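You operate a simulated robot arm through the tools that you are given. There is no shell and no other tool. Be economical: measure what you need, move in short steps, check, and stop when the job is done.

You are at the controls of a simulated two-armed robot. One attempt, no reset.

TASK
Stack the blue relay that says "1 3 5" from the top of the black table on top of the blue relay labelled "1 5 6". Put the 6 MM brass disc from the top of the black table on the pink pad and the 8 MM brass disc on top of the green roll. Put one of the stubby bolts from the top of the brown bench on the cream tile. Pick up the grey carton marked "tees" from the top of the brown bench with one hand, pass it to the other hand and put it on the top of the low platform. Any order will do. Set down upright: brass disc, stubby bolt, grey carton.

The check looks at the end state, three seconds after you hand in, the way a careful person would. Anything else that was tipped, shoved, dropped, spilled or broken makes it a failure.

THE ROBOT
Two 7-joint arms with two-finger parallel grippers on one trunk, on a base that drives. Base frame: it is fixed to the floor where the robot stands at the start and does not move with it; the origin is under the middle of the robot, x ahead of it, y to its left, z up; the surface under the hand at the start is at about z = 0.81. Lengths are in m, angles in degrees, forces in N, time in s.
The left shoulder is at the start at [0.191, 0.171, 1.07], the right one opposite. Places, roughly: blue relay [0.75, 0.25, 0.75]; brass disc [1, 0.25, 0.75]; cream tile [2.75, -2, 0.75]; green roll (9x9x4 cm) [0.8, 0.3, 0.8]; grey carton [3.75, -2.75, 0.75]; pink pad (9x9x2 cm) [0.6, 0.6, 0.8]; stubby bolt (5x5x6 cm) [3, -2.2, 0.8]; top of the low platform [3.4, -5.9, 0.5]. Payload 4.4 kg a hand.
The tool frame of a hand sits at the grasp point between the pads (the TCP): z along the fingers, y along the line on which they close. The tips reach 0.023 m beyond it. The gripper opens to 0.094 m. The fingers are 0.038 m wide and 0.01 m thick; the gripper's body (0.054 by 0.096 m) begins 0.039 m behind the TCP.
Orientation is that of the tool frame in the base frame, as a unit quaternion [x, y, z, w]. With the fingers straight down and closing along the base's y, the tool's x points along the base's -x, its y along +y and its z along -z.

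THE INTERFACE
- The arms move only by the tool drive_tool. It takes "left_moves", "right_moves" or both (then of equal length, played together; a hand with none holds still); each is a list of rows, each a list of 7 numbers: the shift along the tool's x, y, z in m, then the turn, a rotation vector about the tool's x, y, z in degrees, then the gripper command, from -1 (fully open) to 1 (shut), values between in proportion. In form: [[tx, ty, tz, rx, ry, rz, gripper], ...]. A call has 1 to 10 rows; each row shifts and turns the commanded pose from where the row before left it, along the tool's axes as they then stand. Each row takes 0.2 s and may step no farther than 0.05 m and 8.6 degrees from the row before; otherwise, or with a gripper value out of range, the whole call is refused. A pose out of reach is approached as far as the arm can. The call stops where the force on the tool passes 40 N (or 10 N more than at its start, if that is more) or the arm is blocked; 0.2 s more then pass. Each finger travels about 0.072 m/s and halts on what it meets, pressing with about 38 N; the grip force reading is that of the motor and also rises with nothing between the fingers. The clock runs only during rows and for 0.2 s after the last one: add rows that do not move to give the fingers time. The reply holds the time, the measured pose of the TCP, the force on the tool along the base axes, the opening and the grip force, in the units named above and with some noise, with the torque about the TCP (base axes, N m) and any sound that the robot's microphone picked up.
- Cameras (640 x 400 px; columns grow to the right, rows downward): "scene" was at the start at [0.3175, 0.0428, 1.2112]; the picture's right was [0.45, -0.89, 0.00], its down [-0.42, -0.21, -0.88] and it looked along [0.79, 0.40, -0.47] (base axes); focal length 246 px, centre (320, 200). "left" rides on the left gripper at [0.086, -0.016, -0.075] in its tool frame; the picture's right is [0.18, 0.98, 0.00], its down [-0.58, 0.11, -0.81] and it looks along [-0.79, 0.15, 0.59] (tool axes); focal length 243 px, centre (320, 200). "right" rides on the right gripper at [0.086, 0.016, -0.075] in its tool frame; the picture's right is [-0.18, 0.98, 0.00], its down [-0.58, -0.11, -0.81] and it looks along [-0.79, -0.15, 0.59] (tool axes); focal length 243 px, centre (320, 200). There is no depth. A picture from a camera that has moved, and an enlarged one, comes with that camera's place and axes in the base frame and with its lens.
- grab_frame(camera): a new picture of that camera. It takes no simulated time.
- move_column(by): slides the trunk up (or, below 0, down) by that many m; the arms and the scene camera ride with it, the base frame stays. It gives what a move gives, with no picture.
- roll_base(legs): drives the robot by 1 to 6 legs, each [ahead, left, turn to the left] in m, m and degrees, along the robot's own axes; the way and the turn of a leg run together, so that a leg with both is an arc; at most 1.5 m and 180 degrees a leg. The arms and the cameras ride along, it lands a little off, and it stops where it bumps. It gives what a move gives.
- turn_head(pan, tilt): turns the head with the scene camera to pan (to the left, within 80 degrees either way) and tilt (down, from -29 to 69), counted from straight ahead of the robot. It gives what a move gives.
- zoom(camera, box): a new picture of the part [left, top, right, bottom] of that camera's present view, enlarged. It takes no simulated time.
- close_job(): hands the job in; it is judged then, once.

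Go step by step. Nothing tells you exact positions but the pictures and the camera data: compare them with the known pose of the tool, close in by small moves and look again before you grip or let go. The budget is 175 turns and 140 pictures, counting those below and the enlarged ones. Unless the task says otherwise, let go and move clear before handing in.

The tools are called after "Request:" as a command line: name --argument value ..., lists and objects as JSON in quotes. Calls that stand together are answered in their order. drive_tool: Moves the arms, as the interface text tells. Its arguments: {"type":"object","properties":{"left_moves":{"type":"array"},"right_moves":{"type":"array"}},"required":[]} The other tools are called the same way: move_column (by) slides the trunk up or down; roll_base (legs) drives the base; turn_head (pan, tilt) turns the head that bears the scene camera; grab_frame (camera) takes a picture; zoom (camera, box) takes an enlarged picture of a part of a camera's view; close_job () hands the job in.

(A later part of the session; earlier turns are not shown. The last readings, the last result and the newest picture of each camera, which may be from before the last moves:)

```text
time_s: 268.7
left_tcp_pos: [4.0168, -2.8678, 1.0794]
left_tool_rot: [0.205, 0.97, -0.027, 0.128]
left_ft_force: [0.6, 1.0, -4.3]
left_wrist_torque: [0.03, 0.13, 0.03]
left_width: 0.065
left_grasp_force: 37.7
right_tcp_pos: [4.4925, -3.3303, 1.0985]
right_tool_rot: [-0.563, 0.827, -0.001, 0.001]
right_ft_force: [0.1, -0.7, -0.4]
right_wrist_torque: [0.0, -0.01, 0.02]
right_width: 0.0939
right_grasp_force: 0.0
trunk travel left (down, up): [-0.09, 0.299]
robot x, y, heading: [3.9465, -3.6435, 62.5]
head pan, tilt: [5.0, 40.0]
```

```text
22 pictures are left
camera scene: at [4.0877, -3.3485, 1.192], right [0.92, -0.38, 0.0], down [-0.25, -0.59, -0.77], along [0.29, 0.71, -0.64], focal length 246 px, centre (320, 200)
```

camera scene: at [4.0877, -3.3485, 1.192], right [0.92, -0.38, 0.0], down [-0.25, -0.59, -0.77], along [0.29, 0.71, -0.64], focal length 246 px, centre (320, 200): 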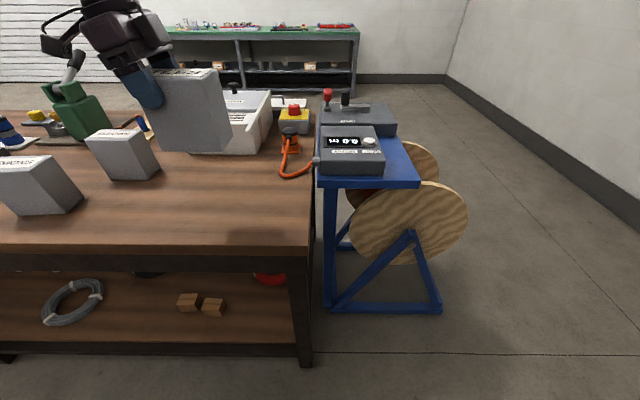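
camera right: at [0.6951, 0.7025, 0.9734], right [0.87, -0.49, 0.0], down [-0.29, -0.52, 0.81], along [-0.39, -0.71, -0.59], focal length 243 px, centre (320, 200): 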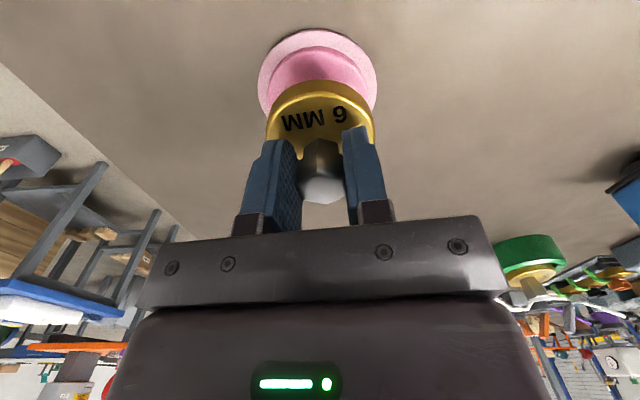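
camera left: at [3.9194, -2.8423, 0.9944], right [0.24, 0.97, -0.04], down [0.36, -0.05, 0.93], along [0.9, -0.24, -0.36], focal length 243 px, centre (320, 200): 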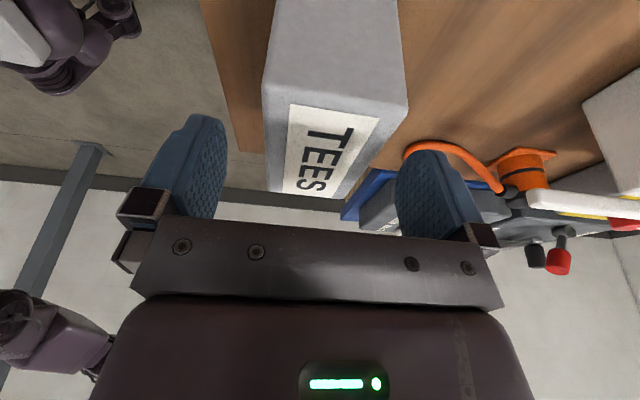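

The carton is held (about 0.4 kg). I back away from the bench, bring it to the middle, and turn the right hand for the handover.

Request:
roll_base --legs '[[-0.4, 0, 0]]'

Request:
drive_tool --left_moves '[[-0.0369, -0.0243, 0.0099, 0, 0, 0, 1], [-0.0369, -0.0243, 0.0099, 0, 0, 0, 1], [-0.0369, -0.0243, 0.0099, 0, 0, 0, 1], [-0.0369, -0.0243, 0.0099, 0, 0, 0, 1], [-0.0369, -0.0243, 0.0099, 0, 0, 0, 1], [-0.0369, -0.0243, 0.0099, 0, 0, 0, 1], [-0.0369, -0.0243, 0.0099, 0, 0, 0, 1], [0, 0, 0, 0, 0, 0, 1]]' --right_moves '[[0, 0, -0.02, 0, 0, -8.2, -1], [0, 0, -0.02, 0, 0, -8.2, -1], [0, 0, -0.02, 0, 0, -8.2, -1], [0, 0, -0.02, 0, 0, -8.2, -1], [0, 0, -0.02, 0, 0, -8.2, -1], [0, 0, 0, 0, 0, -8.2, -1], [0, 0, 0, 0, 0, -8.2, -1], [0, 0, 0, 0, 0, -8.2, -1]]'

Request:
drive_tool --right_moves '[[0, 0, 0, 0, 0, -8.2, -1], [0, 0, 0, 0, 0, -8.2, -1], [0, 0, 0, 0, 0, -5, -1], [0, 0, 0, 0, -7.5, 0, -1], [0, 0, 0, 0, -7.5, 0, -1], [0, 0, 0, 0, 0, 0, -1]]'

```text
time_s: 271.1
left_tcp_pos: [3.8375, -3.2177, 1.0807]
left_tool_rot: [0.208, 0.969, -0.028, 0.128]
left_ft_force: [0.3, -0.5, -4.1]
left_wrist_torque: [0.04, 0.12, -0.01]
left_width: 0.065
left_grasp_force: 37.5
right_tcp_pos: [4.3115, -3.683, 1.0979]
right_tool_rot: [-0.559, 0.829, 0.0, 0.001]
right_ft_force: [0.2, -0.4, 0.3]
right_wrist_torque: [-0.04, -0.02, 0.0]
right_width: 0.0939
right_grasp_force: 0.0
trunk travel left (down, up): [-0.09, 0.299]
robot x, y, heading: [3.7656, -3.9873, 62.2]
head pan, tilt: [5.0, 40.0]
```

```text
time_s: 273.1
left_tcp_pos: [3.9773, -3.4407, 1.0789]
left_tool_rot: [0.209, 0.969, -0.027, 0.128]
left_ft_force: [-0.6, -0.1, -3.6]
left_wrist_torque: [0.05, 0.1, -0.02]
left_width: 0.0649
left_grasp_force: 37.9
left hand out of reach, approached as far as the arm can: row 6, 7
right_tcp_pos: [4.1931, -3.6927, 1.2234]
right_tool_rot: [0.909, -0.401, 0.04, -0.105]
right_ft_force: [-0.6, -0.1, -0.3]
right_wrist_torque: [0.01, -0.03, 0.01]
right_width: 0.0939
right_grasp_force: 0.0
right hand out of reach, approached as far as the arm can: row 5, 6, 7, 8
trunk travel left (down, up): [-0.09, 0.299]
robot x, y, heading: [3.7626, -3.9909, 62.0]
head pan, tilt: [5.0, 40.0]
stopped in row 8 (right hand): the arm was blocked; the commanded pose is now the measured one
```

```text
time_s: 274.5
left_tcp_pos: [3.9776, -3.4395, 1.0811]
left_tool_rot: [0.207, 0.97, -0.027, 0.128]
left_ft_force: [0.3, 0.0, -3.9]
left_wrist_torque: [0.04, 0.09, -0.02]
left_width: 0.0647
left_grasp_force: 37.8
right_tcp_pos: [4.0905, -3.709, 1.1926]
right_tool_rot: [0.968, -0.21, -0.068, -0.122]
right_ft_force: [-0.3, 0.1, -0.1]
right_wrist_torque: [-0.02, 0.01, 0.01]
right_width: 0.0941
right_grasp_force: 0.1
right hand out of reach, approached as far as the arm can: row 1, 2, 3, 4, 5
trunk travel left (down, up): [-0.09, 0.299]
robot x, y, heading: [3.7593, -3.9838, 62.1]
head pan, tilt: [5.0, 40.0]
```

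The right hand ran into its upper limit. I lower the carton a bit and bring the right hand to a pre-handover pose above the carton's right half.

Request:
drive_tool --left_moves '[[0.0052, 0, 0.0193, 0, 0, 0, 1], [0.0052, 0, 0.0193, 0, 0, 0, 1], [0.0052, 0, 0.0193, 0, 0, 0, 1], [0, 0, 0, 0, 0, 0, 1]]'

Request:
drive_tool --right_moves '[[0, 0, 0.03, 0, 0, 0, -1], [0, 0, 0.03, 0, 0, 0, -1], [0, -0.02, 0.01, -6, -2.1, 0.6, -1], [0, -0.02, 0, -6, -2.1, 0.6, -1], [0, 0, 0, 0, 0, 0, -1]]'

Request:
turn_head --pan 0 --tilt 35

Request:
grab_frame --camera "scene"

```text
time_s: 275.5
left_tcp_pos: [3.9732, -3.4365, 1.0235]
left_tool_rot: [0.208, 0.969, -0.027, 0.127]
left_ft_force: [1.0, 0.3, -3.6]
left_wrist_torque: [0.05, 0.11, 0.0]
left_width: 0.0649
left_grasp_force: 38.0
left hand out of reach, approached as far as the arm can: row 3
right_tcp_pos: [4.09, -3.7114, 1.1936]
right_tool_rot: [0.967, -0.211, -0.069, -0.124]
right_ft_force: [0.5, 0.3, 0.0]
right_wrist_torque: [0.03, -0.01, 0.01]
right_width: 0.0939
right_grasp_force: 0.1
trunk travel left (down, up): [-0.09, 0.299]
robot x, y, heading: [3.7631, -3.9935, 62.2]
head pan, tilt: [5.0, 40.0]
```

```text
time_s: 276.7
left_tcp_pos: [3.9742, -3.4349, 1.0239]
left_tool_rot: [0.208, 0.969, -0.027, 0.127]
left_ft_force: [-0.6, -0.1, -4.5]
left_wrist_torque: [0.07, 0.11, -0.01]
left_width: 0.0648
left_grasp_force: 37.8
right_tcp_pos: [4.0723, -3.6587, 1.1317]
right_tool_rot: [0.969, -0.21, -0.127, -0.03]
right_ft_force: [0.1, 0.7, 0.4]
right_wrist_torque: [-0.02, 0.03, 0.01]
right_width: 0.0936
right_grasp_force: 0.1
right hand out of reach, approached as far as the arm can: row 3, 4
trunk travel left (down, up): [-0.09, 0.299]
robot x, y, heading: [3.7622, -3.9916, 61.7]
head pan, tilt: [5.0, 40.0]
```

```text
time_s: 277.4
left_tcp_pos: [3.974, -3.4364, 1.0248]
left_tool_rot: [0.208, 0.969, -0.027, 0.128]
left_ft_force: [-0.5, 0.0, -4.1]
left_wrist_torque: [0.04, 0.12, -0.01]
left_width: 0.0648
left_grasp_force: 38.1
right_tcp_pos: [4.0721, -3.6584, 1.1324]
right_tool_rot: [0.969, -0.21, -0.125, -0.029]
right_ft_force: [0.4, -0.9, 0.6]
right_wrist_torque: [0.04, 0.04, 0.01]
right_width: 0.0941
right_grasp_force: 0.1
trunk travel left (down, up): [-0.09, 0.299]
robot x, y, heading: [3.7639, -3.9894, 62.0]
head pan, tilt: [0.0, 35.0]
```

```text
21 pictures are left
camera scene: at [3.9139, -3.6992, 1.1999], right [0.88, -0.47, 0.0], down [-0.27, -0.51, -0.82], along [0.38, 0.72, -0.57], focal length 246 px, centre (320, 200)
```

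scene: 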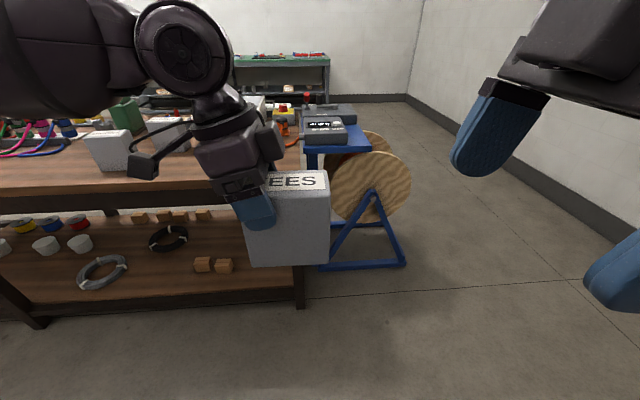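

Request:
drive_tool --right_moves '[[-0.0185, -0.0324, 0.0073, 0, 0, 0, -1], [-0.0185, -0.0324, 0.0073, 0, 0, 0, -1], [-0.0185, -0.0324, 0.0073, 0, 0, 0, -1], [-0.0185, -0.0324, 0.0073, 0, 0, 0, -1], [-0.0185, -0.0324, 0.0073, 0, 0, 0, -1], [0, 0, 0, 0, 0, 0, -1]]'

Request:
grab_frame --camera "scene"

```text
time_s: 278.8
left_tcp_pos: [3.974, -3.4361, 1.0239]
left_tool_rot: [0.208, 0.969, -0.027, 0.128]
left_ft_force: [0.2, 0.6, -4.1]
left_wrist_torque: [0.05, 0.12, 0.0]
left_width: 0.0649
left_grasp_force: 38.2
right_tcp_pos: [4.0269, -3.6364, 1.1066]
right_tool_rot: [0.969, -0.21, -0.128, -0.03]
right_ft_force: [0.6, 0.3, -0.2]
right_wrist_torque: [-0.01, -0.02, -0.01]
right_width: 0.094
right_grasp_force: 0.0
right hand out of reach, approached as far as the arm can: row 1, 2, 3, 4, 5
trunk travel left (down, up): [-0.09, 0.299]
robot x, y, heading: [3.7655, -3.9912, 62.2]
head pan, tilt: [0.0, 35.0]
```

```text
20 pictures are left
camera scene: at [3.9139, -3.6993, 1.2], right [0.88, -0.47, 0.0], down [-0.27, -0.51, -0.82], along [0.38, 0.72, -0.57], focal length 246 px, centre (320, 200)
```

scene: 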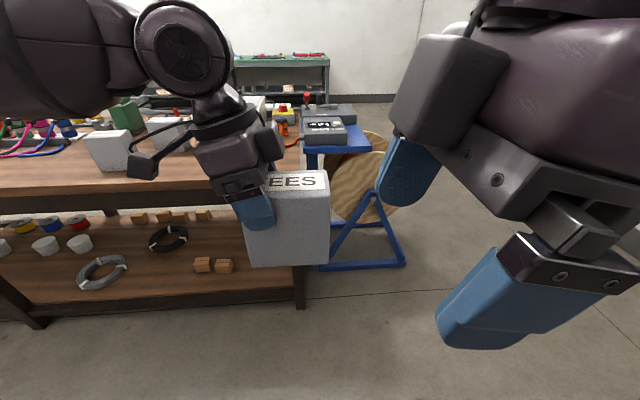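

The right hand can't get far enough inward at that tilt. I increase its outward tilt to 45° so its wrist stays further out, and move to a pre-handover pose.

Request:
drive_tool --right_moves '[[0.01, 0, 0, 0, -7.5, 0, -1], [0.01, 0, 0, 0, -7.5, 0, -1], [0.01, 0, 0, 0, -7.5, 0, -1], [0.01, 0, 0, 0, -7.5, 0, -1], [0, 0, 0, 0, 0, 0, -1]]'

Request:
drive_tool --right_moves '[[0, -0.04, 0, 0, 0, 0, -1], [0, -0.04, 0, 0, 0, 0, -1], [0, -0.04, 0, 0, 0, 0, -1], [0, -0.04, 0, 0, 0, 0, -1], [0, 0, 0, 0, 0, 0, -1]]'

```text
time_s: 280.0
left_tcp_pos: [3.973, -3.4364, 1.0242]
left_tool_rot: [0.208, 0.969, -0.027, 0.128]
left_ft_force: [1.1, 0.5, -3.9]
left_wrist_torque: [0.06, 0.14, 0.02]
left_width: 0.0652
left_grasp_force: 37.9
right_tcp_pos: [3.9988, -3.6465, 1.1095]
right_tool_rot: [0.903, -0.195, -0.373, -0.082]
right_ft_force: [0.0, -0.8, 0.2]
right_wrist_torque: [0.0, 0.02, -0.02]
right_width: 0.0944
right_grasp_force: 0.0
right hand out of reach, approached as far as the arm can: row 2, 3, 4
trunk travel left (down, up): [-0.09, 0.299]
robot x, y, heading: [3.7646, -3.9894, 62.2]
head pan, tilt: [0.0, 35.0]
```

```text
time_s: 281.2
left_tcp_pos: [3.9728, -3.4349, 1.0239]
left_tool_rot: [0.209, 0.969, -0.028, 0.128]
left_ft_force: [-0.5, 0.1, -4.1]
left_wrist_torque: [0.08, 0.11, -0.01]
left_width: 0.0647
left_grasp_force: 37.9
right_tcp_pos: [3.9898, -3.609, 1.1135]
right_tool_rot: [0.903, -0.195, -0.374, -0.083]
right_ft_force: [-0.3, -0.5, -0.1]
right_wrist_torque: [0.03, 0.0, 0.0]
right_width: 0.0938
right_grasp_force: 0.0
right hand out of reach, approached as far as the arm can: row 1, 2, 3, 4
trunk travel left (down, up): [-0.09, 0.299]
robot x, y, heading: [3.7651, -3.988, 62.2]
head pan, tilt: [0.0, 35.0]
```

The forward limit looks like a wrist-joint limit from the way the arm got here. I unwind the right hand: move it out, untilt it, turn it back to normal, and redo the turn from a more extended position.

Request:
drive_tool --right_moves '[[0.033, 0, -0.02, 0, 0, 0, -1], [0.033, 0, -0.02, 0, 0, 0, -1], [0.03, 0, -0.01, 0, 7.5, 0, -1], [0.03, 0, -0.01, 0, 7.5, 0, -1], [0.03, 0, 0, 0, 7.5, 0, -1], [0.03, 0, 0, 0, 7.5, 0, -1], [0.03, 0, 0, 0, 7.5, 0, -1], [0.03, 0, 0, 0, 7.5, 0, -1], [0, 0, 0, 0, 0, 8.2, -1], [0, 0, 0, 0, 0, 8.2, -1]]'

Request:
drive_tool --right_moves '[[0, 0, 0, 0, 0, 8.2, -1], [0, 0, 0, 0, 0, 8.2, -1], [0, 0, 0, 0, 0, 8.2, -1], [0, 0, 0, 0, 0, 8.2, -1], [0, 0, 0, 0, 0, 8.2, -1], [0, 0, 0, 0, 0, 8.2, -1], [0, 0, 0, 0, 0, 8.2, -1], [0, 0, 0, 0, 0, 8.2, -1], [0, 0, 0, 0, 0, 5, -1], [0, 0, 0, 0, 0, 0, -1]]'

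```text
time_s: 283.4
left_tcp_pos: [3.9723, -3.434, 1.0243]
left_tool_rot: [0.208, 0.969, -0.027, 0.127]
left_ft_force: [-0.4, -0.6, -3.7]
left_wrist_torque: [0.02, 0.1, 0.0]
left_width: 0.0651
left_grasp_force: 38.2
right_tcp_pos: [4.1009, -3.6941, 1.0673]
right_tool_rot: [0.938, -0.346, 0.001, -0.002]
right_ft_force: [-0.3, 0.1, -0.4]
right_wrist_torque: [-0.01, 0.02, 0.01]
right_width: 0.0938
right_grasp_force: 0.1
right hand out of reach, approached as far as the arm can: row 1, 2, 3, 4, 5, 6, 7, 8
trunk travel left (down, up): [-0.09, 0.299]
robot x, y, heading: [3.7657, -3.9935, 62.1]
head pan, tilt: [0.0, 35.0]
```

```text
time_s: 285.6
left_tcp_pos: [3.974, -3.4347, 1.0246]
left_tool_rot: [0.208, 0.969, -0.028, 0.127]
left_ft_force: [0.7, 0.8, -4.2]
left_wrist_torque: [0.02, 0.11, 0.01]
left_width: 0.065
left_grasp_force: 38.4
right_tcp_pos: [4.1017, -3.6945, 1.0663]
right_tool_rot: [-0.565, 0.825, 0.0, 0.003]
right_ft_force: [-0.4, 0.9, -0.2]
right_wrist_torque: [0.02, 0.02, 0.03]
right_width: 0.0939
right_grasp_force: 0.0
trunk travel left (down, up): [-0.09, 0.299]
robot x, y, heading: [3.7625, -3.9914, 62.0]
head pan, tilt: [0.0, 35.0]
```

Request:
drive_tool --right_moves '[[-0.04, -0.0245, 0.002, 0, 0, 0, -1], [-0.04, -0.0245, 0.002, 0, 0, 0, -1], [-0.04, -0.0245, 0.002, 0, 0, 0, -1], [-0.04, -0.0245, 0.002, 0, 0, 0, -1], [-0.04, -0.0245, 0.002, 0, 0, 0, -1], [-0.04, -0.0245, 0.002, 0, 0, 0, -1], [-0.04, -0.0245, 0.002, 0, 0, 0, -1], [0, 0, 0, 0, 0, -8.3, -1], [0, 0, 0, 0, 0, -8.3, -1], [0, 0, 0, 0, 0, -8.3, -1]]'

Request:
drive_tool --right_moves '[[0, 0, 0, 0, 0, -8.3, -1], [0, 0, 0, 0, 0, -8.3, -1], [0, 0, 0, 0, 0, -8.3, -1], [0, 0, 0, 0, 0, -8.3, -1], [0, 0, 0, 0, 0, -8.3, -1], [0, 0, 0, 0, 0, -8.3, -1], [0, 0, 0, 0, 0, -8.3, -1], [0, 0, 0, 0, 0, -6, -1], [0, 0, 0, 0, 0, 0, -1]]'

```text
time_s: 287.8
left_tcp_pos: [3.9762, -3.4362, 1.0235]
left_tool_rot: [0.208, 0.969, -0.029, 0.127]
left_ft_force: [1.4, -0.3, -4.2]
left_wrist_torque: [0.06, 0.11, 0.03]
left_width: 0.0651
left_grasp_force: 38.5
right_tcp_pos: [4.3714, -3.5009, 1.0406]
right_tool_rot: [0.726, -0.688, 0.015, 0.008]
right_ft_force: [-3.1, 1.9, 0.2]
right_wrist_torque: [-0.07, -0.11, 0.01]
right_width: 0.094
right_grasp_force: 0.0
trunk travel left (down, up): [-0.09, 0.299]
robot x, y, heading: [3.7633, -3.9874, 62.2]
head pan, tilt: [0.0, 35.0]
```

```text
time_s: 289.8
left_tcp_pos: [3.9725, -3.4353, 1.0242]
left_tool_rot: [0.208, 0.97, -0.027, 0.127]
left_ft_force: [-0.1, 0.3, -3.5]
left_wrist_torque: [0.06, 0.12, -0.03]
left_width: 0.0649
left_grasp_force: 38.1
right_tcp_pos: [4.3577, -3.492, 1.0537]
right_tool_rot: [0.743, -0.669, 0.002, -0.001]
right_ft_force: [0.1, -0.8, -0.2]
right_wrist_torque: [0.0, -0.02, 0.0]
right_width: 0.0938
right_grasp_force: 0.1
right hand out of reach, approached as far as the arm can: row 1, 2, 3, 4, 5, 6, 7, 8
trunk travel left (down, up): [-0.09, 0.299]
robot x, y, heading: [3.7655, -3.9868, 62.4]
head pan, tilt: [0.0, 35.0]
```

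Turning that way is limited by the joint, so I turn the right hand the other way (+120°) instead, to then tilt it and come in from the right side.

Request:
drive_tool --right_moves '[[0, 0, 0, 0, 0, 8.3, -1], [0, 0, 0, 0, 0, 8.3, -1], [0, 0, 0, 0, 0, 8.3, -1], [0, 0, 0, 0, 0, 8.3, -1], [0, 0, 0, 0, 0, 8.3, -1], [0, 0, 0, 0, 0, 8.3, -1], [0, 0, 0, 0, 0, 8.3, -1], [0, 0, 0, 0, 0, 8.3, -1], [0, 0, 0, 0, 0, 8.3, -1], [0, 0, 0, 0, 0, 8.3, -1]]'

Request:
drive_tool --right_moves '[[0, 0, 0, 0, 0, 8.3, -1], [0, 0, 0, 0, 0, 8.3, -1], [0, 0, 0, 0, 0, 8.3, -1], [0, 0, 0, 0, 0, 8.3, -1], [0, 0, 0, 0, 0, 3.8, -1], [0, 0, 0, 0, 0, 0, -1]]'

```text
time_s: 292.0
left_tcp_pos: [3.974, -3.4355, 1.0251]
left_tool_rot: [0.207, 0.97, -0.026, 0.128]
left_ft_force: [0.9, -0.1, -3.4]
left_wrist_torque: [0.05, 0.12, -0.03]
left_width: 0.0646
left_grasp_force: 38.6
right_tcp_pos: [4.3581, -3.4936, 1.0525]
right_tool_rot: [-0.111, 0.994, -0.001, 0.001]
right_ft_force: [1.0, -0.3, 0.4]
right_wrist_torque: [-0.01, 0.0, 0.04]
right_width: 0.094
right_grasp_force: 0.1
trunk travel left (down, up): [-0.09, 0.299]
robot x, y, heading: [3.7629, -3.988, 61.9]
head pan, tilt: [0.0, 35.0]
```

```text
time_s: 293.4
left_tcp_pos: [3.9734, -3.4354, 1.0252]
left_tool_rot: [0.208, 0.969, -0.027, 0.128]
left_ft_force: [0.6, 0.8, -4.8]
left_wrist_torque: [0.06, 0.1, 0.01]
left_width: 0.0649
left_grasp_force: 38.1
right_tcp_pos: [4.3569, -3.4924, 1.0535]
right_tool_rot: [0.21, 0.978, 0.0, 0.002]
right_ft_force: [0.7, -0.3, -0.4]
right_wrist_torque: [-0.01, 0.0, -0.03]
right_width: 0.0939
right_grasp_force: 0.1
trunk travel left (down, up): [-0.09, 0.299]
robot x, y, heading: [3.7629, -3.9901, 61.8]
head pan, tilt: [0.0, 35.0]
```

Request:
drive_tool --right_moves '[[0, 0, 0, 0, 7.5, 0, -1], [0, 0, 0, 0, 7.5, 0, -1], [0, 0, 0, 0, 7.5, 0, -1], [0, 0, 0, 0, 7.5, 0, -1], [0, 0, 0, 0, 7.5, 0, -1], [0, 0, 0, 0, 7.5, 0, -1], [0, 0, 0, 0, 7.5, 0, -1], [0, 0, 0, 0, 7.5, 0, -1], [0, 0, 0, 0, 0, 0, -1]]'

```text
time_s: 295.4
left_tcp_pos: [3.9721, -3.4353, 1.0239]
left_tool_rot: [0.208, 0.969, -0.028, 0.128]
left_ft_force: [0.3, 0.5, -3.2]
left_wrist_torque: [0.04, 0.15, 0.01]
left_width: 0.065
left_grasp_force: 37.8
right_tcp_pos: [4.3577, -3.4938, 1.0535]
right_tool_rot: [0.179, 0.848, 0.103, -0.488]
right_ft_force: [0.2, 0.0, -0.7]
right_wrist_torque: [0.0, -0.01, 0.01]
right_width: 0.094
right_grasp_force: 0.1
trunk travel left (down, up): [-0.09, 0.299]
robot x, y, heading: [3.7635, -3.9909, 62.2]
head pan, tilt: [0.0, 35.0]
```

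The 60° tilt worked. I move to the pre-handover pose to the right of the carton.

Request:
drive_tool --right_moves '[[0.0181, -0.0172, 0.0297, 0, 0, 0, -1], [0.0181, -0.0172, 0.0297, 0, 0, 0, -1], [0.0181, -0.0172, 0.0297, 0, 0, 0, -1], [0.0181, -0.0172, 0.0297, 0, 0, 0, -1], [0.0181, -0.0172, 0.0297, 0, 0, 0, -1], [0.0181, -0.0172, 0.0297, 0, 0, 0, -1], [0, 0, 0, 0, 0, 0, -1]]'

Request:
grab_frame --camera "scene"

Request:
grab_frame --camera "right"

```text
time_s: 297.0
left_tcp_pos: [3.9728, -3.436, 1.0244]
left_tool_rot: [0.207, 0.97, -0.027, 0.127]
left_ft_force: [-0.5, -0.8, -3.9]
left_wrist_torque: [0.04, 0.13, -0.02]
left_width: 0.0649
left_grasp_force: 38.0
right_tcp_pos: [4.1269, -3.5026, 1.0574]
right_tool_rot: [0.181, 0.848, 0.103, -0.487]
right_ft_force: [-0.1, 0.2, 0.3]
right_wrist_torque: [0.0, -0.02, 0.01]
right_width: 0.0938
right_grasp_force: 0.1
trunk travel left (down, up): [-0.09, 0.299]
robot x, y, heading: [3.7618, -3.9886, 62.2]
head pan, tilt: [0.0, 35.0]
```

```text
19 pictures are left
camera scene: at [3.9143, -3.6993, 1.1999], right [0.88, -0.47, 0.0], down [-0.27, -0.51, -0.82], along [0.38, 0.72, -0.57], focal length 246 px, centre (320, 200)
```

scene: 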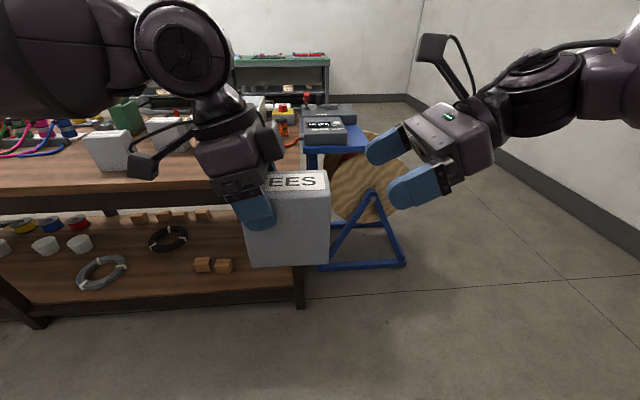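

```text
18 pictures are left
camera right: at [4.1513, -3.4947, 1.1703], right [0.49, 0.86, -0.16], down [0.86, -0.5, -0.1], along [-0.16, -0.09, -0.98], focal length 243 px, centre (320, 200)
```

right: 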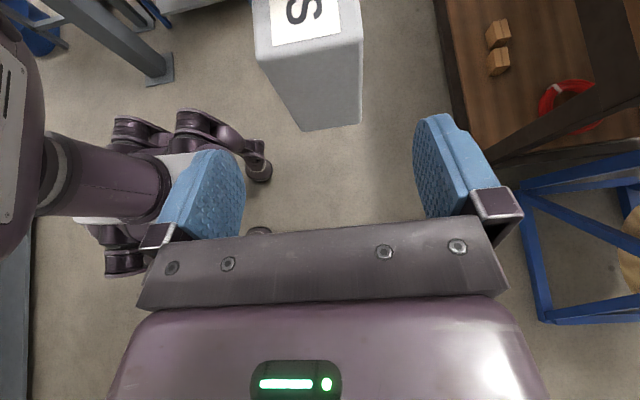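

The carton is centred between the right hand's fingers. I advance along the fingers and grip with the right hand.

Request:
drive_tool --right_moves '[[-0.001, 0, 0.03, 0, 0, 0, -1], [-0.001, 0, 0.03, 0, 0, 0, -1], [-0.001, 0, 0.03, 0, 0, 0, -1], [0, 0, 0.02, 0, 0, 0, -1], [0, 0, 0, 0, 0, 0, -1]]'

Request:
zoom --camera "scene" --box '[180, 80, 460, 280]'

```text
time_s: 298.2
left_tcp_pos: [3.9724, -3.4354, 1.0247]
left_tool_rot: [0.208, 0.969, -0.026, 0.128]
left_ft_force: [0.5, 0.8, -3.6]
left_wrist_torque: [0.06, 0.12, 0.03]
left_width: 0.0648
left_grasp_force: 37.9
right_tcp_pos: [4.0415, -3.4644, 1.0033]
right_tool_rot: [0.178, 0.848, 0.101, -0.488]
right_ft_force: [0.4, -0.2, 0.1]
right_wrist_torque: [0.01, 0.0, -0.02]
right_width: 0.0939
right_grasp_force: 0.1
right hand out of reach, approached as far as the arm can: row 4
trunk travel left (down, up): [-0.09, 0.299]
robot x, y, heading: [3.7604, -3.9897, 61.9]
head pan, tilt: [0.0, 35.0]
```

```text
2.00 times, centred on (320, 180) of scene
camera zoom: at [3.9134, -3.6999, 1.2004], right [0.88, -0.47, 0.0], down [-0.27, -0.51, -0.82], along [0.38, 0.72, -0.57], focal length 491 px, centre (320, 240)
```

zoom: 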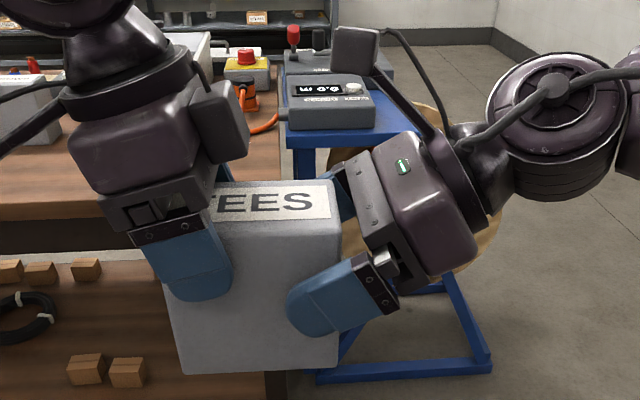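

Perfect geometry: the right fingers straddle the right side. I close the right hand, then open the left.

Request:
drive_tool --right_moves '[[0, 0, 0, 0, 0, 0, 0], [0, 0, 0, 0, 0, 0, 1], [0, 0, 0, 0, 0, 0, 1], [0, 0, 0, 0, 0, 0, 1], [0, 0, 0, 0, 0, 0, 1]]'

Request:
drive_tool --left_moves '[[0, 0, 0, 0, 0, 0, 0.6], [0, 0, 0, 0, 0, 0, 0.2], [0, 0, 0, 0, 0, 0, -0.4], [0, 0, 0, 0, 0, 0, -1], [0, 0, 0, 0, 0, 0, -1]]'

```text
time_s: 299.4
left_tcp_pos: [3.9741, -3.4346, 1.0253]
left_tool_rot: [0.207, 0.97, -0.027, 0.128]
left_ft_force: [5.1, 14.6, -5.4]
left_wrist_torque: [-0.32, 0.06, 1.58]
left_width: 0.0649
left_grasp_force: 37.9
right_tcp_pos: [4.0413, -3.4653, 1.0029]
right_tool_rot: [0.177, 0.849, 0.1, -0.488]
right_ft_force: [-4.8, -15.5, 2.4]
right_wrist_torque: [0.77, 0.04, -0.37]
right_width: 0.065
right_grasp_force: 37.9
trunk travel left (down, up): [-0.09, 0.299]
robot x, y, heading: [3.7666, -3.9877, 62.1]
head pan, tilt: [0.0, 35.0]
```

```text
time_s: 300.6
left_tcp_pos: [3.9736, -3.436, 1.0249]
left_tool_rot: [0.208, 0.969, -0.027, 0.128]
left_ft_force: [0.0, -0.7, 0.0]
left_wrist_torque: [-0.01, 0.02, 0.05]
left_width: 0.0938
left_grasp_force: 0.2
right_tcp_pos: [4.0407, -3.464, 1.0016]
right_tool_rot: [0.178, 0.849, 0.1, -0.487]
right_ft_force: [1.3, 0.0, 0.9]
right_wrist_torque: [-0.02, -0.11, 0.0]
right_width: 0.0648
right_grasp_force: 38.4
trunk travel left (down, up): [-0.09, 0.299]
robot x, y, heading: [3.7592, -3.992, 61.8]
head pan, tilt: [0.0, 35.0]
```

Request:
drive_tool --left_moves '[[0, 0, -0.03, 0, 0, 0, -1], [0, 0, -0.04, 0, 0, 0, -1], [0.03, 0, -0.03, 0, 0, 0, -1], [0.045, 0, 0.01, 0, 0, 0, -1], [0.045, 0, 0.01, 0, 0, 0, -1], [0.045, 0, 0.01, 0, 0, 0, -1]]'

Request:
grab_frame --camera "scene"

```text
time_s: 302.0
left_tcp_pos: [3.8096, -3.3611, 1.0465]
left_tool_rot: [0.208, 0.969, -0.027, 0.128]
left_ft_force: [-0.5, -0.2, 0.4]
left_wrist_torque: [-0.02, 0.0, 0.02]
left_width: 0.0941
left_grasp_force: 0.1
right_tcp_pos: [4.0402, -3.462, 1.002]
right_tool_rot: [0.178, 0.849, 0.101, -0.488]
right_ft_force: [-0.6, 0.3, 0.2]
right_wrist_torque: [-0.07, -0.16, 0.01]
right_width: 0.0648
right_grasp_force: 37.9
trunk travel left (down, up): [-0.09, 0.299]
robot x, y, heading: [3.7615, -3.9906, 62.5]
head pan, tilt: [0.0, 35.0]
```

```text
16 pictures are left
camera scene: at [3.9133, -3.6986, 1.1999], right [0.88, -0.47, 0.0], down [-0.27, -0.51, -0.82], along [0.38, 0.72, -0.57], focal length 246 px, centre (320, 200)
```

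scene: 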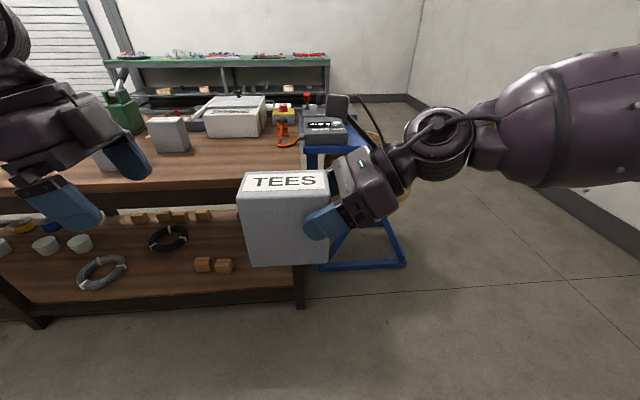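

The handover succeeded. I back off and turn toward the low platform.

Request:
roll_base --legs '[[-0.2, 0, 0], [0, 0, -160]]'

Request:
turn_head --pan 15 --tilt 25

Request:
grab_frame --camera "scene"

```text
time_s: 310.2
left_tcp_pos: [3.8337, -4.7746, 1.0471]
left_tool_rot: [0.99, -0.043, -0.131, -0.006]
left_ft_force: [0.6, -0.8, -0.5]
left_wrist_torque: [0.03, -0.01, 0.01]
left_width: 0.0943
left_grasp_force: 0.0
right_tcp_pos: [3.5826, -4.7539, 1.0022]
right_tool_rot: [0.867, -0.033, 0.497, 0.018]
right_ft_force: [0.3, 0.0, -3.2]
right_wrist_torque: [0.0, 0.18, -0.01]
right_width: 0.065
right_grasp_force: 37.3
trunk travel left (down, up): [-0.09, 0.299]
robot x, y, heading: [3.6707, -4.1656, -98.7]
head pan, tilt: [0.0, 35.0]
```

```text
time_s: 310.9
left_tcp_pos: [3.8337, -4.7743, 1.0463]
left_tool_rot: [0.99, -0.043, -0.131, -0.005]
left_ft_force: [0.1, 0.6, 0.0]
left_wrist_torque: [-0.03, 0.01, -0.01]
left_width: 0.0942
left_grasp_force: 0.1
right_tcp_pos: [3.5828, -4.7535, 1.001]
right_tool_rot: [0.867, -0.034, 0.497, 0.018]
right_ft_force: [0.3, 0.3, -3.6]
right_wrist_torque: [0.05, 0.16, 0.0]
right_width: 0.0649
right_grasp_force: 37.8
trunk travel left (down, up): [-0.09, 0.299]
robot x, y, heading: [3.6648, -4.1615, -98.7]
head pan, tilt: [15.0, 25.0]
```

```text
15 pictures are left
camera scene: at [3.6419, -4.4928, 1.2157], right [-0.99, -0.11, 0.0], down [-0.05, 0.42, -0.91], along [0.1, -0.9, -0.42], focal length 246 px, centre (320, 200)
```

scene: 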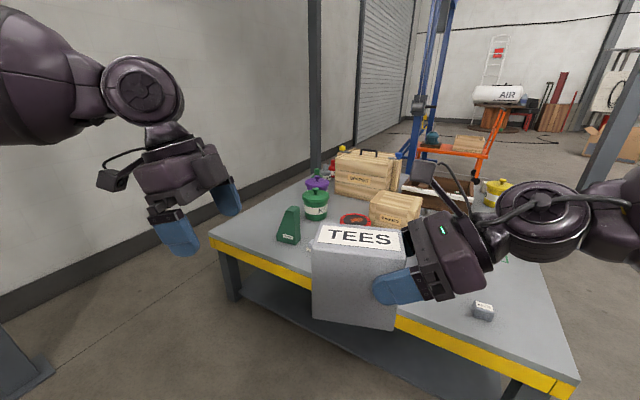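

The platform's near edge is about .4 m ahead, with free space in front. I drive closer so the carton hangs over the clear front area.

Request:
roll_base --legs '[[0.57, -0.02, 0]]'

Request:
turn_head --pan 0 --tilt 50

Request:
grab_frame --camera "scene"

Request:
grab_frame --camera "right"

```text
time_s: 314.2
left_tcp_pos: [3.7288, -5.3398, 1.0471]
left_tool_rot: [0.991, -0.042, -0.131, -0.006]
left_ft_force: [-1.1, 0.0, 0.1]
left_wrist_torque: [-0.01, -0.01, 0.0]
left_width: 0.0939
left_grasp_force: 0.0
right_tcp_pos: [3.4779, -5.3206, 1.0015]
right_tool_rot: [0.866, -0.033, 0.498, 0.017]
right_ft_force: [0.6, -0.4, -4.0]
right_wrist_torque: [0.01, 0.18, -0.02]
right_width: 0.0649
right_grasp_force: 38.3
trunk travel left (down, up): [-0.09, 0.299]
robot x, y, heading: [3.5663, -4.7355, -98.4]
head pan, tilt: [15.0, 25.0]
```

```text
time_s: 315.1
left_tcp_pos: [3.7292, -5.3407, 1.0473]
left_tool_rot: [0.99, -0.042, -0.131, -0.006]
left_ft_force: [0.2, 0.1, -0.1]
left_wrist_torque: [0.02, 0.0, 0.05]
left_width: 0.0937
left_grasp_force: 0.0
right_tcp_pos: [3.4784, -5.3202, 1.0021]
right_tool_rot: [0.867, -0.033, 0.498, 0.017]
right_ft_force: [0.1, -0.4, -3.9]
right_wrist_torque: [-0.01, 0.14, -0.01]
right_width: 0.0646
right_grasp_force: 38.0
trunk travel left (down, up): [-0.09, 0.299]
robot x, y, heading: [3.5682, -4.7309, -98.7]
head pan, tilt: [0.0, 50.0]
```

```text
14 pictures are left
camera scene: at [3.5154, -5.0445, 1.1783], right [-0.99, 0.15, 0.0], down [0.11, 0.76, -0.64], along [-0.1, -0.64, -0.77], focal length 246 px, centre (320, 200)
```

scene: 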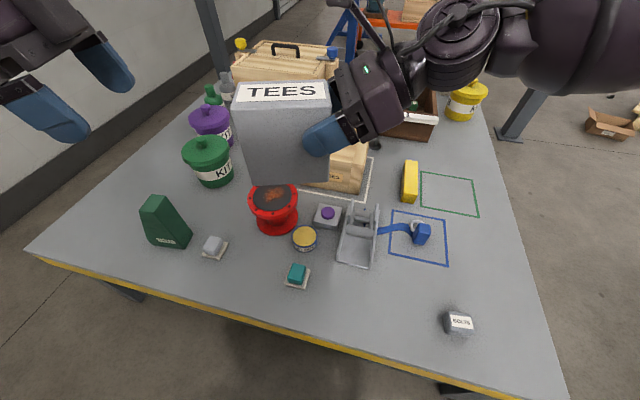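

```text
13 pictures are left
camera right: at [3.4558, -5.3354, 1.1156], right [-0.17, -0.97, -0.16], down [-0.98, 0.18, -0.09], along [0.12, 0.14, -0.98], focal length 243 px, centre (320, 200)
```

right: 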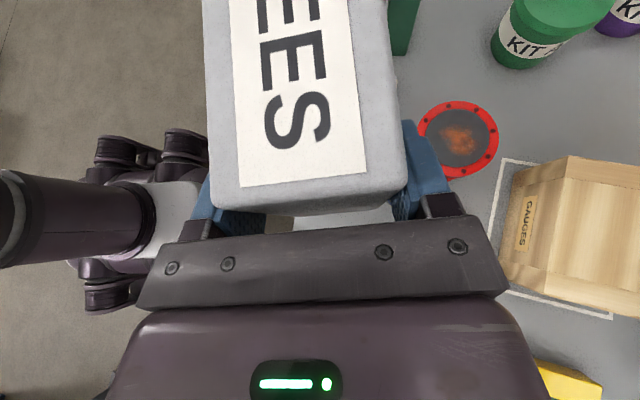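

The front spot under the carton holds a small teal pad, so I choose the clear area at about (3.335, -5.235) and shift the base right and slightly back.

Request:
roll_base --legs '[[-0.06, -0.19, 0]]'

Request:
move_column --by -0.088

Request:
grab_frame --camera "scene"

```text
time_s: 317.5
left_tcp_pos: [3.5462, -5.2536, 1.0472]
left_tool_rot: [0.991, -0.042, -0.13, -0.005]
left_ft_force: [-0.6, 0.7, -0.5]
left_wrist_torque: [0.01, -0.03, 0.01]
left_width: 0.0942
left_grasp_force: 0.0
right_tcp_pos: [3.2957, -5.234, 1.0016]
right_tool_rot: [0.867, -0.032, 0.498, 0.016]
right_ft_force: [0.3, 0.3, -3.3]
right_wrist_torque: [-0.01, 0.18, 0.04]
right_width: 0.0648
right_grasp_force: 37.3
trunk travel left (down, up): [-0.09, 0.299]
robot x, y, heading: [3.3831, -4.645, -98.8]
head pan, tilt: [0.0, 50.0]
```

```text
time_s: 318.7
left_tcp_pos: [3.5461, -5.2534, 0.9596]
left_tool_rot: [0.99, -0.043, -0.131, -0.003]
left_ft_force: [0.3, 0.5, -0.1]
left_wrist_torque: [-0.02, 0.01, -0.02]
left_width: 0.0938
left_grasp_force: 0.0
right_tcp_pos: [3.2967, -5.2323, 0.9159]
right_tool_rot: [0.867, -0.031, 0.497, 0.017]
right_ft_force: [-0.1, -0.2, -3.5]
right_wrist_torque: [0.0, 0.18, -0.01]
right_width: 0.0648
right_grasp_force: 38.3
trunk travel left (down, up): [-0.002, 0.387]
robot x, y, heading: [3.3832, -4.647, -98.5]
head pan, tilt: [0.0, 50.0]
```

```text
12 pictures are left
camera scene: at [3.3231, -5.0217, 1.0723], right [-0.99, 0.15, 0.0], down [0.11, 0.76, -0.64], along [-0.1, -0.64, -0.77], focal length 246 px, centre (320, 200)
```

scene: 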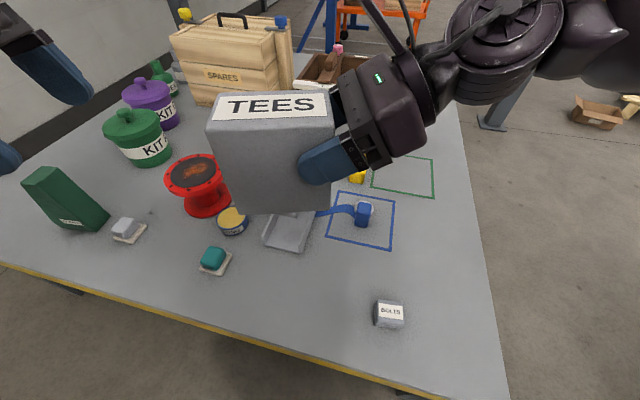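

Request:
drive_tool --right_moves '[[-0.0389, 0, 0.0226, 0, 0, 0, 1], [-0.0389, 0, 0.0226, 0, 0, 0, 1], [-0.0389, 0, 0.0226, 0, 0, 0, 1], [-0.0389, 0, 0.0226, 0, 0, 0, 1], [0, 0, 0, 0, 0, 0, 1]]'

Request:
drive_tool --right_moves '[[-0.0389, 0, 0.0226, 0, 0, 0, 1], [-0.0389, 0, 0.0226, 0, 0, 0, 1], [0, 0, 0, 0, 0, 0, 1]]'

Request:
grab_frame --camera "scene"

```text
time_s: 319.9
left_tcp_pos: [3.5472, -5.2525, 0.9597]
left_tool_rot: [0.99, -0.043, -0.132, -0.005]
left_ft_force: [0.5, 0.2, 0.2]
left_wrist_torque: [0.0, 0.01, 0.01]
left_width: 0.0939
left_grasp_force: 0.0
right_tcp_pos: [3.2873, -5.2382, 0.7461]
right_tool_rot: [0.867, -0.032, 0.497, 0.017]
right_ft_force: [0.3, 0.4, -4.1]
right_wrist_torque: [0.03, 0.19, 0.01]
right_width: 0.0648
right_grasp_force: 37.9
right hand out of reach, approached as far as the arm can: row 4
trunk travel left (down, up): [-0.002, 0.387]
robot x, y, heading: [3.3808, -4.6467, -98.7]
head pan, tilt: [0.0, 50.0]
```

```text
time_s: 320.7
left_tcp_pos: [3.5454, -5.2529, 0.9593]
left_tool_rot: [0.991, -0.043, -0.13, -0.006]
left_ft_force: [0.1, 0.3, 0.2]
left_wrist_torque: [-0.01, 0.01, 0.04]
left_width: 0.0941
left_grasp_force: 0.0
right_tcp_pos: [3.2696, -5.2323, 0.6979]
right_tool_rot: [0.867, -0.032, 0.498, 0.017]
right_ft_force: [-0.1, -0.4, -3.6]
right_wrist_torque: [-0.02, 0.18, 0.02]
right_width: 0.065
right_grasp_force: 37.9
right hand out of reach, approached as far as the arm can: row 1, 2
trunk travel left (down, up): [-0.002, 0.387]
robot x, y, heading: [3.3829, -4.646, -98.6]
head pan, tilt: [0.0, 50.0]
```

```text
11 pictures are left
camera scene: at [3.323, -5.0226, 1.0718], right [-0.99, 0.15, 0.0], down [0.11, 0.76, -0.64], along [-0.1, -0.64, -0.77], focal length 246 px, centre (320, 200)
```

scene: 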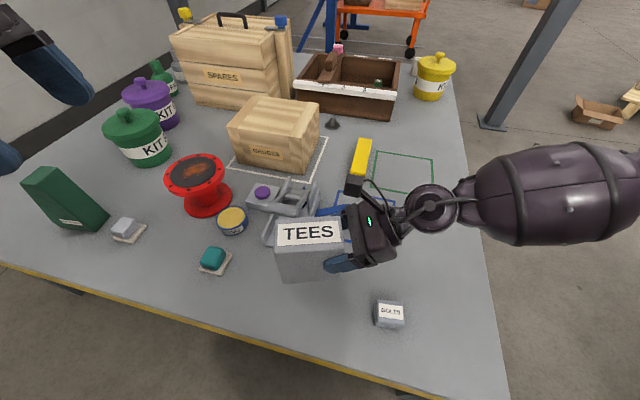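

The arm can't go lower this far inward, so I move the arm outward 0.16 m and shift the base left to compensate.

Request:
drive_tool --right_moves '[[-0.0201, 0, -0.0346, 0, 0, 0, 1], [-0.0201, 0, -0.0346, 0, 0, 0, 1], [-0.0201, 0, -0.0346, 0, 0, 0, 1], [-0.0201, 0, -0.0346, 0, 0, 0, 1], [0, 0, 0, 0, 0, 0, 1]]'

Request:
roll_base --legs '[[-0.017, 0.19, 0]]'

Request:
drive_tool --right_moves '[[-0.026, 0, 0.0151, 0, 0, 0, 1], [-0.026, 0, 0.0151, 0, 0, 0, 1], [0, 0, 0, 0, 0, 0, 1]]'

Request:
grab_frame --camera "scene"

```text
time_s: 321.9
left_tcp_pos: [3.5463, -5.2525, 0.959]
left_tool_rot: [0.99, -0.042, -0.131, -0.006]
left_ft_force: [-0.2, 0.0, 0.4]
left_wrist_torque: [0.03, -0.03, 0.01]
left_width: 0.0937
left_grasp_force: 0.0
right_tcp_pos: [3.1094, -5.2176, 0.698]
right_tool_rot: [0.866, -0.033, 0.498, 0.017]
right_ft_force: [-0.2, 0.4, -3.9]
right_wrist_torque: [0.02, 0.2, 0.01]
right_width: 0.0648
right_grasp_force: 37.4
trunk travel left (down, up): [-0.002, 0.387]
robot x, y, heading: [3.3841, -4.6463, -98.3]
head pan, tilt: [0.0, 50.0]
```

```text
time_s: 324.2
left_tcp_pos: [3.739, -5.2642, 0.9607]
left_tool_rot: [0.991, -0.039, -0.131, -0.005]
left_ft_force: [-0.6, -0.3, -0.1]
left_wrist_torque: [-0.01, 0.0, 0.03]
left_width: 0.094
left_grasp_force: 0.0
right_tcp_pos: [3.301, -5.2293, 0.6983]
right_tool_rot: [0.867, -0.031, 0.498, 0.016]
right_ft_force: [-0.4, 0.1, -4.4]
right_wrist_torque: [0.02, 0.16, -0.03]
right_width: 0.0647
right_grasp_force: 38.1
trunk travel left (down, up): [-0.002, 0.387]
robot x, y, heading: [3.5776, -4.6571, -98.2]
head pan, tilt: [0.0, 50.0]
```

```text
time_s: 325.0
left_tcp_pos: [3.7389, -5.2631, 0.9598]
left_tool_rot: [0.991, -0.039, -0.13, -0.006]
left_ft_force: [-0.7, 0.3, 0.7]
left_wrist_torque: [-0.04, 0.02, -0.01]
left_width: 0.0939
left_grasp_force: 0.0
right_tcp_pos: [3.3018, -5.2305, 0.6385]
right_tool_rot: [0.867, -0.031, 0.497, 0.016]
right_ft_force: [0.2, 0.4, -3.7]
right_wrist_torque: [0.02, 0.16, 0.0]
right_width: 0.0649
right_grasp_force: 38.1
trunk travel left (down, up): [-0.002, 0.387]
robot x, y, heading: [3.5715, -4.6554, -98.4]
head pan, tilt: [0.0, 50.0]
```

```text
10 pictures are left
camera scene: at [3.5142, -5.0336, 1.0719], right [-0.99, 0.14, 0.0], down [0.11, 0.76, -0.64], along [-0.09, -0.64, -0.77], focal length 246 px, centre (320, 200)
```

scene: 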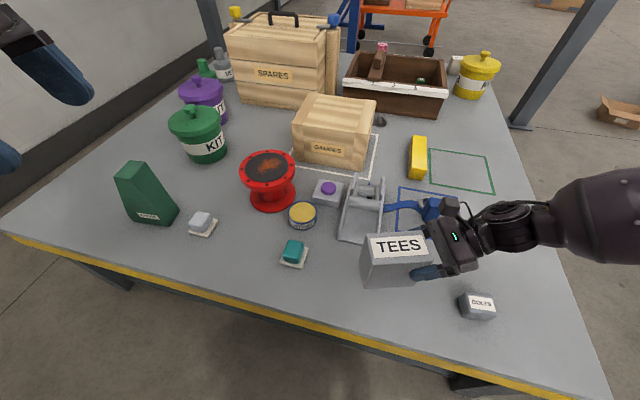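

Request:
drive_tool --right_moves '[[-0.026, 0, 0.0151, 0, 0, 0, 1], [-0.013, 0, 0.0075, 0, 0, 0, 1], [0, 0, 0, 0, 0, 0, 1]]'

Request:
zoom --camera "scene" --box '[320, 190, 520, 330]'

```text
time_s: 325.8
left_tcp_pos: [3.7398, -5.2625, 0.959]
left_tool_rot: [0.991, -0.04, -0.13, -0.005]
left_ft_force: [-0.2, 0.9, 0.6]
left_wrist_torque: [0.03, -0.01, 0.03]
left_width: 0.0939
left_grasp_force: 0.1
right_tcp_pos: [3.3014, -5.2283, 0.5923]
right_tool_rot: [0.867, -0.03, 0.497, 0.015]
right_ft_force: [0.6, -0.6, -3.0]
right_wrist_torque: [0.03, 0.18, 0.0]
right_width: 0.0647
right_grasp_force: 38.2
trunk travel left (down, up): [-0.002, 0.387]
robot x, y, heading: [3.5713, -4.6538, -98.2]
head pan, tilt: [0.0, 50.0]
```

```text
2.86 times, centred on (420, 260) of scene
camera zoom: at [3.5142, -5.0337, 1.0718], right [-0.99, 0.14, 0.0], down [0.11, 0.76, -0.64], along [-0.09, -0.64, -0.77], focal length 702 px, centre (34, 29)
```

zoom: 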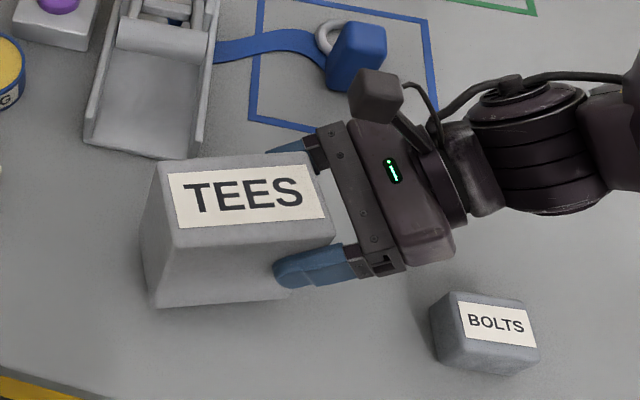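

Request:
drive_tool --right_moves '[[-0.0052, 0, 0.003, 0, 0, 0, 1], [-0.0052, 0, 0.003, 0, 0, 0, 1], [-0.0035, 0, 0.002, 0, 0, 0, 1], [0, 0, 0, 0, 0, 0, 1]]'

Request:
drive_tool --right_moves '[[-0.0026, 0, 0.0015, 0, 0, 0, 1], [-0.0017, 0, 0.001, 0, 0, 0, 1], [0, 0, 0, 0, 0, 0, 1]]'

```text
time_s: 326.8
left_tcp_pos: [3.7397, -5.2616, 0.9602]
left_tool_rot: [0.99, -0.041, -0.132, -0.003]
left_ft_force: [0.1, -0.1, -0.3]
left_wrist_torque: [0.02, 0.01, -0.01]
left_width: 0.0939
left_grasp_force: 0.0
right_tcp_pos: [3.3008, -5.2281, 0.5804]
right_tool_rot: [0.866, -0.03, 0.498, 0.017]
right_ft_force: [-6.4, 1.6, 21.9]
right_wrist_torque: [0.41, 0.63, 0.03]
right_width: 0.0649
right_grasp_force: 37.8
trunk travel left (down, up): [-0.002, 0.387]
robot x, y, heading: [3.5705, -4.6528, -98.5]
head pan, tilt: [0.0, 50.0]
```

```text
time_s: 327.6
left_tcp_pos: [3.7404, -5.2627, 0.9605]
left_tool_rot: [0.991, -0.04, -0.131, -0.004]
left_ft_force: [-0.1, -0.5, 0.1]
left_wrist_torque: [0.02, 0.01, -0.01]
left_width: 0.0942
left_grasp_force: 0.1
right_tcp_pos: [3.302, -5.2294, 0.5736]
right_tool_rot: [0.866, -0.03, 0.499, 0.017]
right_ft_force: [-2.1, -2.7, 28.7]
right_wrist_torque: [0.04, -0.22, -0.08]
right_width: 0.0647
right_grasp_force: 37.9
trunk travel left (down, up): [-0.002, 0.387]
robot x, y, heading: [3.5723, -4.6581, -98.0]
head pan, tilt: [0.0, 50.0]
```

Contact with the platform. I ease off slightly and check before letting go.

Request:
drive_tool --right_moves '[[0.0017, 0, -0.001, 0, 0, 0, 1], [0, 0, 0, 0, 0, 0, 1]]'

Request:
zoom --camera "scene" --box '[320, 200, 480, 300]'

```text
time_s: 328.2
left_tcp_pos: [3.7395, -5.2632, 0.9598]
left_tool_rot: [0.99, -0.04, -0.132, -0.004]
left_ft_force: [0.0, -1.1, 0.4]
left_wrist_torque: [0.01, 0.0, -0.02]
left_width: 0.094
left_grasp_force: 0.0
right_tcp_pos: [3.3013, -5.2287, 0.5736]
right_tool_rot: [0.867, -0.03, 0.497, 0.016]
right_ft_force: [4.5, -4.4, 13.3]
right_wrist_torque: [-0.87, -0.52, 0.07]
right_width: 0.0649
right_grasp_force: 38.3
trunk travel left (down, up): [-0.002, 0.387]
robot x, y, heading: [3.5727, -4.6586, -98.2]
head pan, tilt: [0.0, 50.0]
```

```text
4.00 times, centred on (400, 250) of scene
camera zoom: at [3.5149, -5.0331, 1.072], right [-0.99, 0.14, 0.0], down [0.11, 0.76, -0.64], along [-0.09, -0.64, -0.77], focal length 982 px, centre (0, 0)
```

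zoom: 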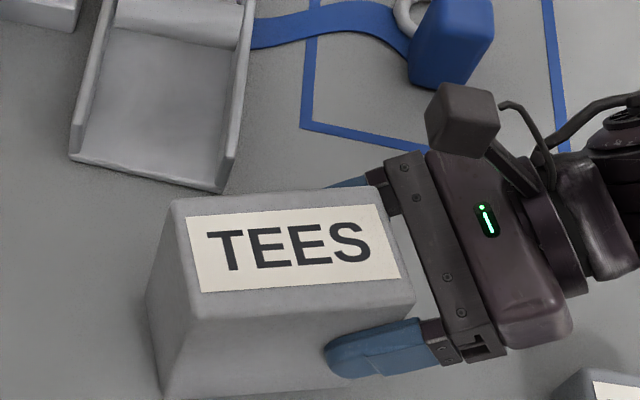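

It stands flat and clear of its neighbours. I release and withdraw along the fingers.

Request:
drive_tool --right_moves '[[0.0009, 0, -0.0005, 0, 0, 0, 0.8], [0, 0, 0, 0, 0, 0, 0.4], [0, 0, 0, 0, 0, 0, -0.2], [0, 0, 0, 0, 0, 0, -1], [0, 0, 0, 0, 0, 0, -1], [0, 0, -0.02, 0, 0, 0, -1], [0, 0, -0.03, 0, 0, 0, -1], [0, 0, -0.04, 0, 0, 0, -1], [0.02, 0, -0.03, 0, 0, 0, -1]]'

Request:
grab_frame --camera "scene"

```text
time_s: 330.2
left_tcp_pos: [3.7392, -5.2628, 0.9608]
left_tool_rot: [0.991, -0.039, -0.13, -0.004]
left_ft_force: [0.4, 0.5, 0.3]
left_wrist_torque: [-0.02, 0.0, 0.02]
left_width: 0.0939
left_grasp_force: 0.0
right_tcp_pos: [3.2076, -5.2191, 0.6549]
right_tool_rot: [0.867, -0.031, 0.498, 0.016]
right_ft_force: [0.2, 0.7, -0.6]
right_wrist_torque: [0.01, 0.0, -0.01]
right_width: 0.094
right_grasp_force: 0.1
trunk travel left (down, up): [-0.002, 0.387]
robot x, y, heading: [3.5706, -4.6564, -98.0]
head pan, tilt: [0.0, 50.0]
```

```text
7 pictures are left
camera scene: at [3.5144, -5.0331, 1.0721], right [-0.99, 0.14, 0.0], down [0.11, 0.76, -0.64], along [-0.09, -0.64, -0.77], focal length 246 px, centre (320, 200)
```

scene: 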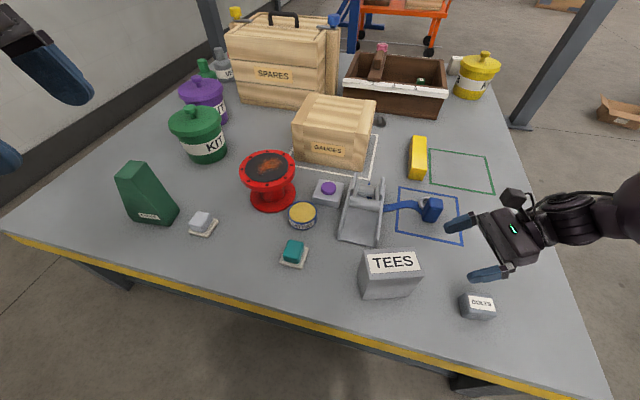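

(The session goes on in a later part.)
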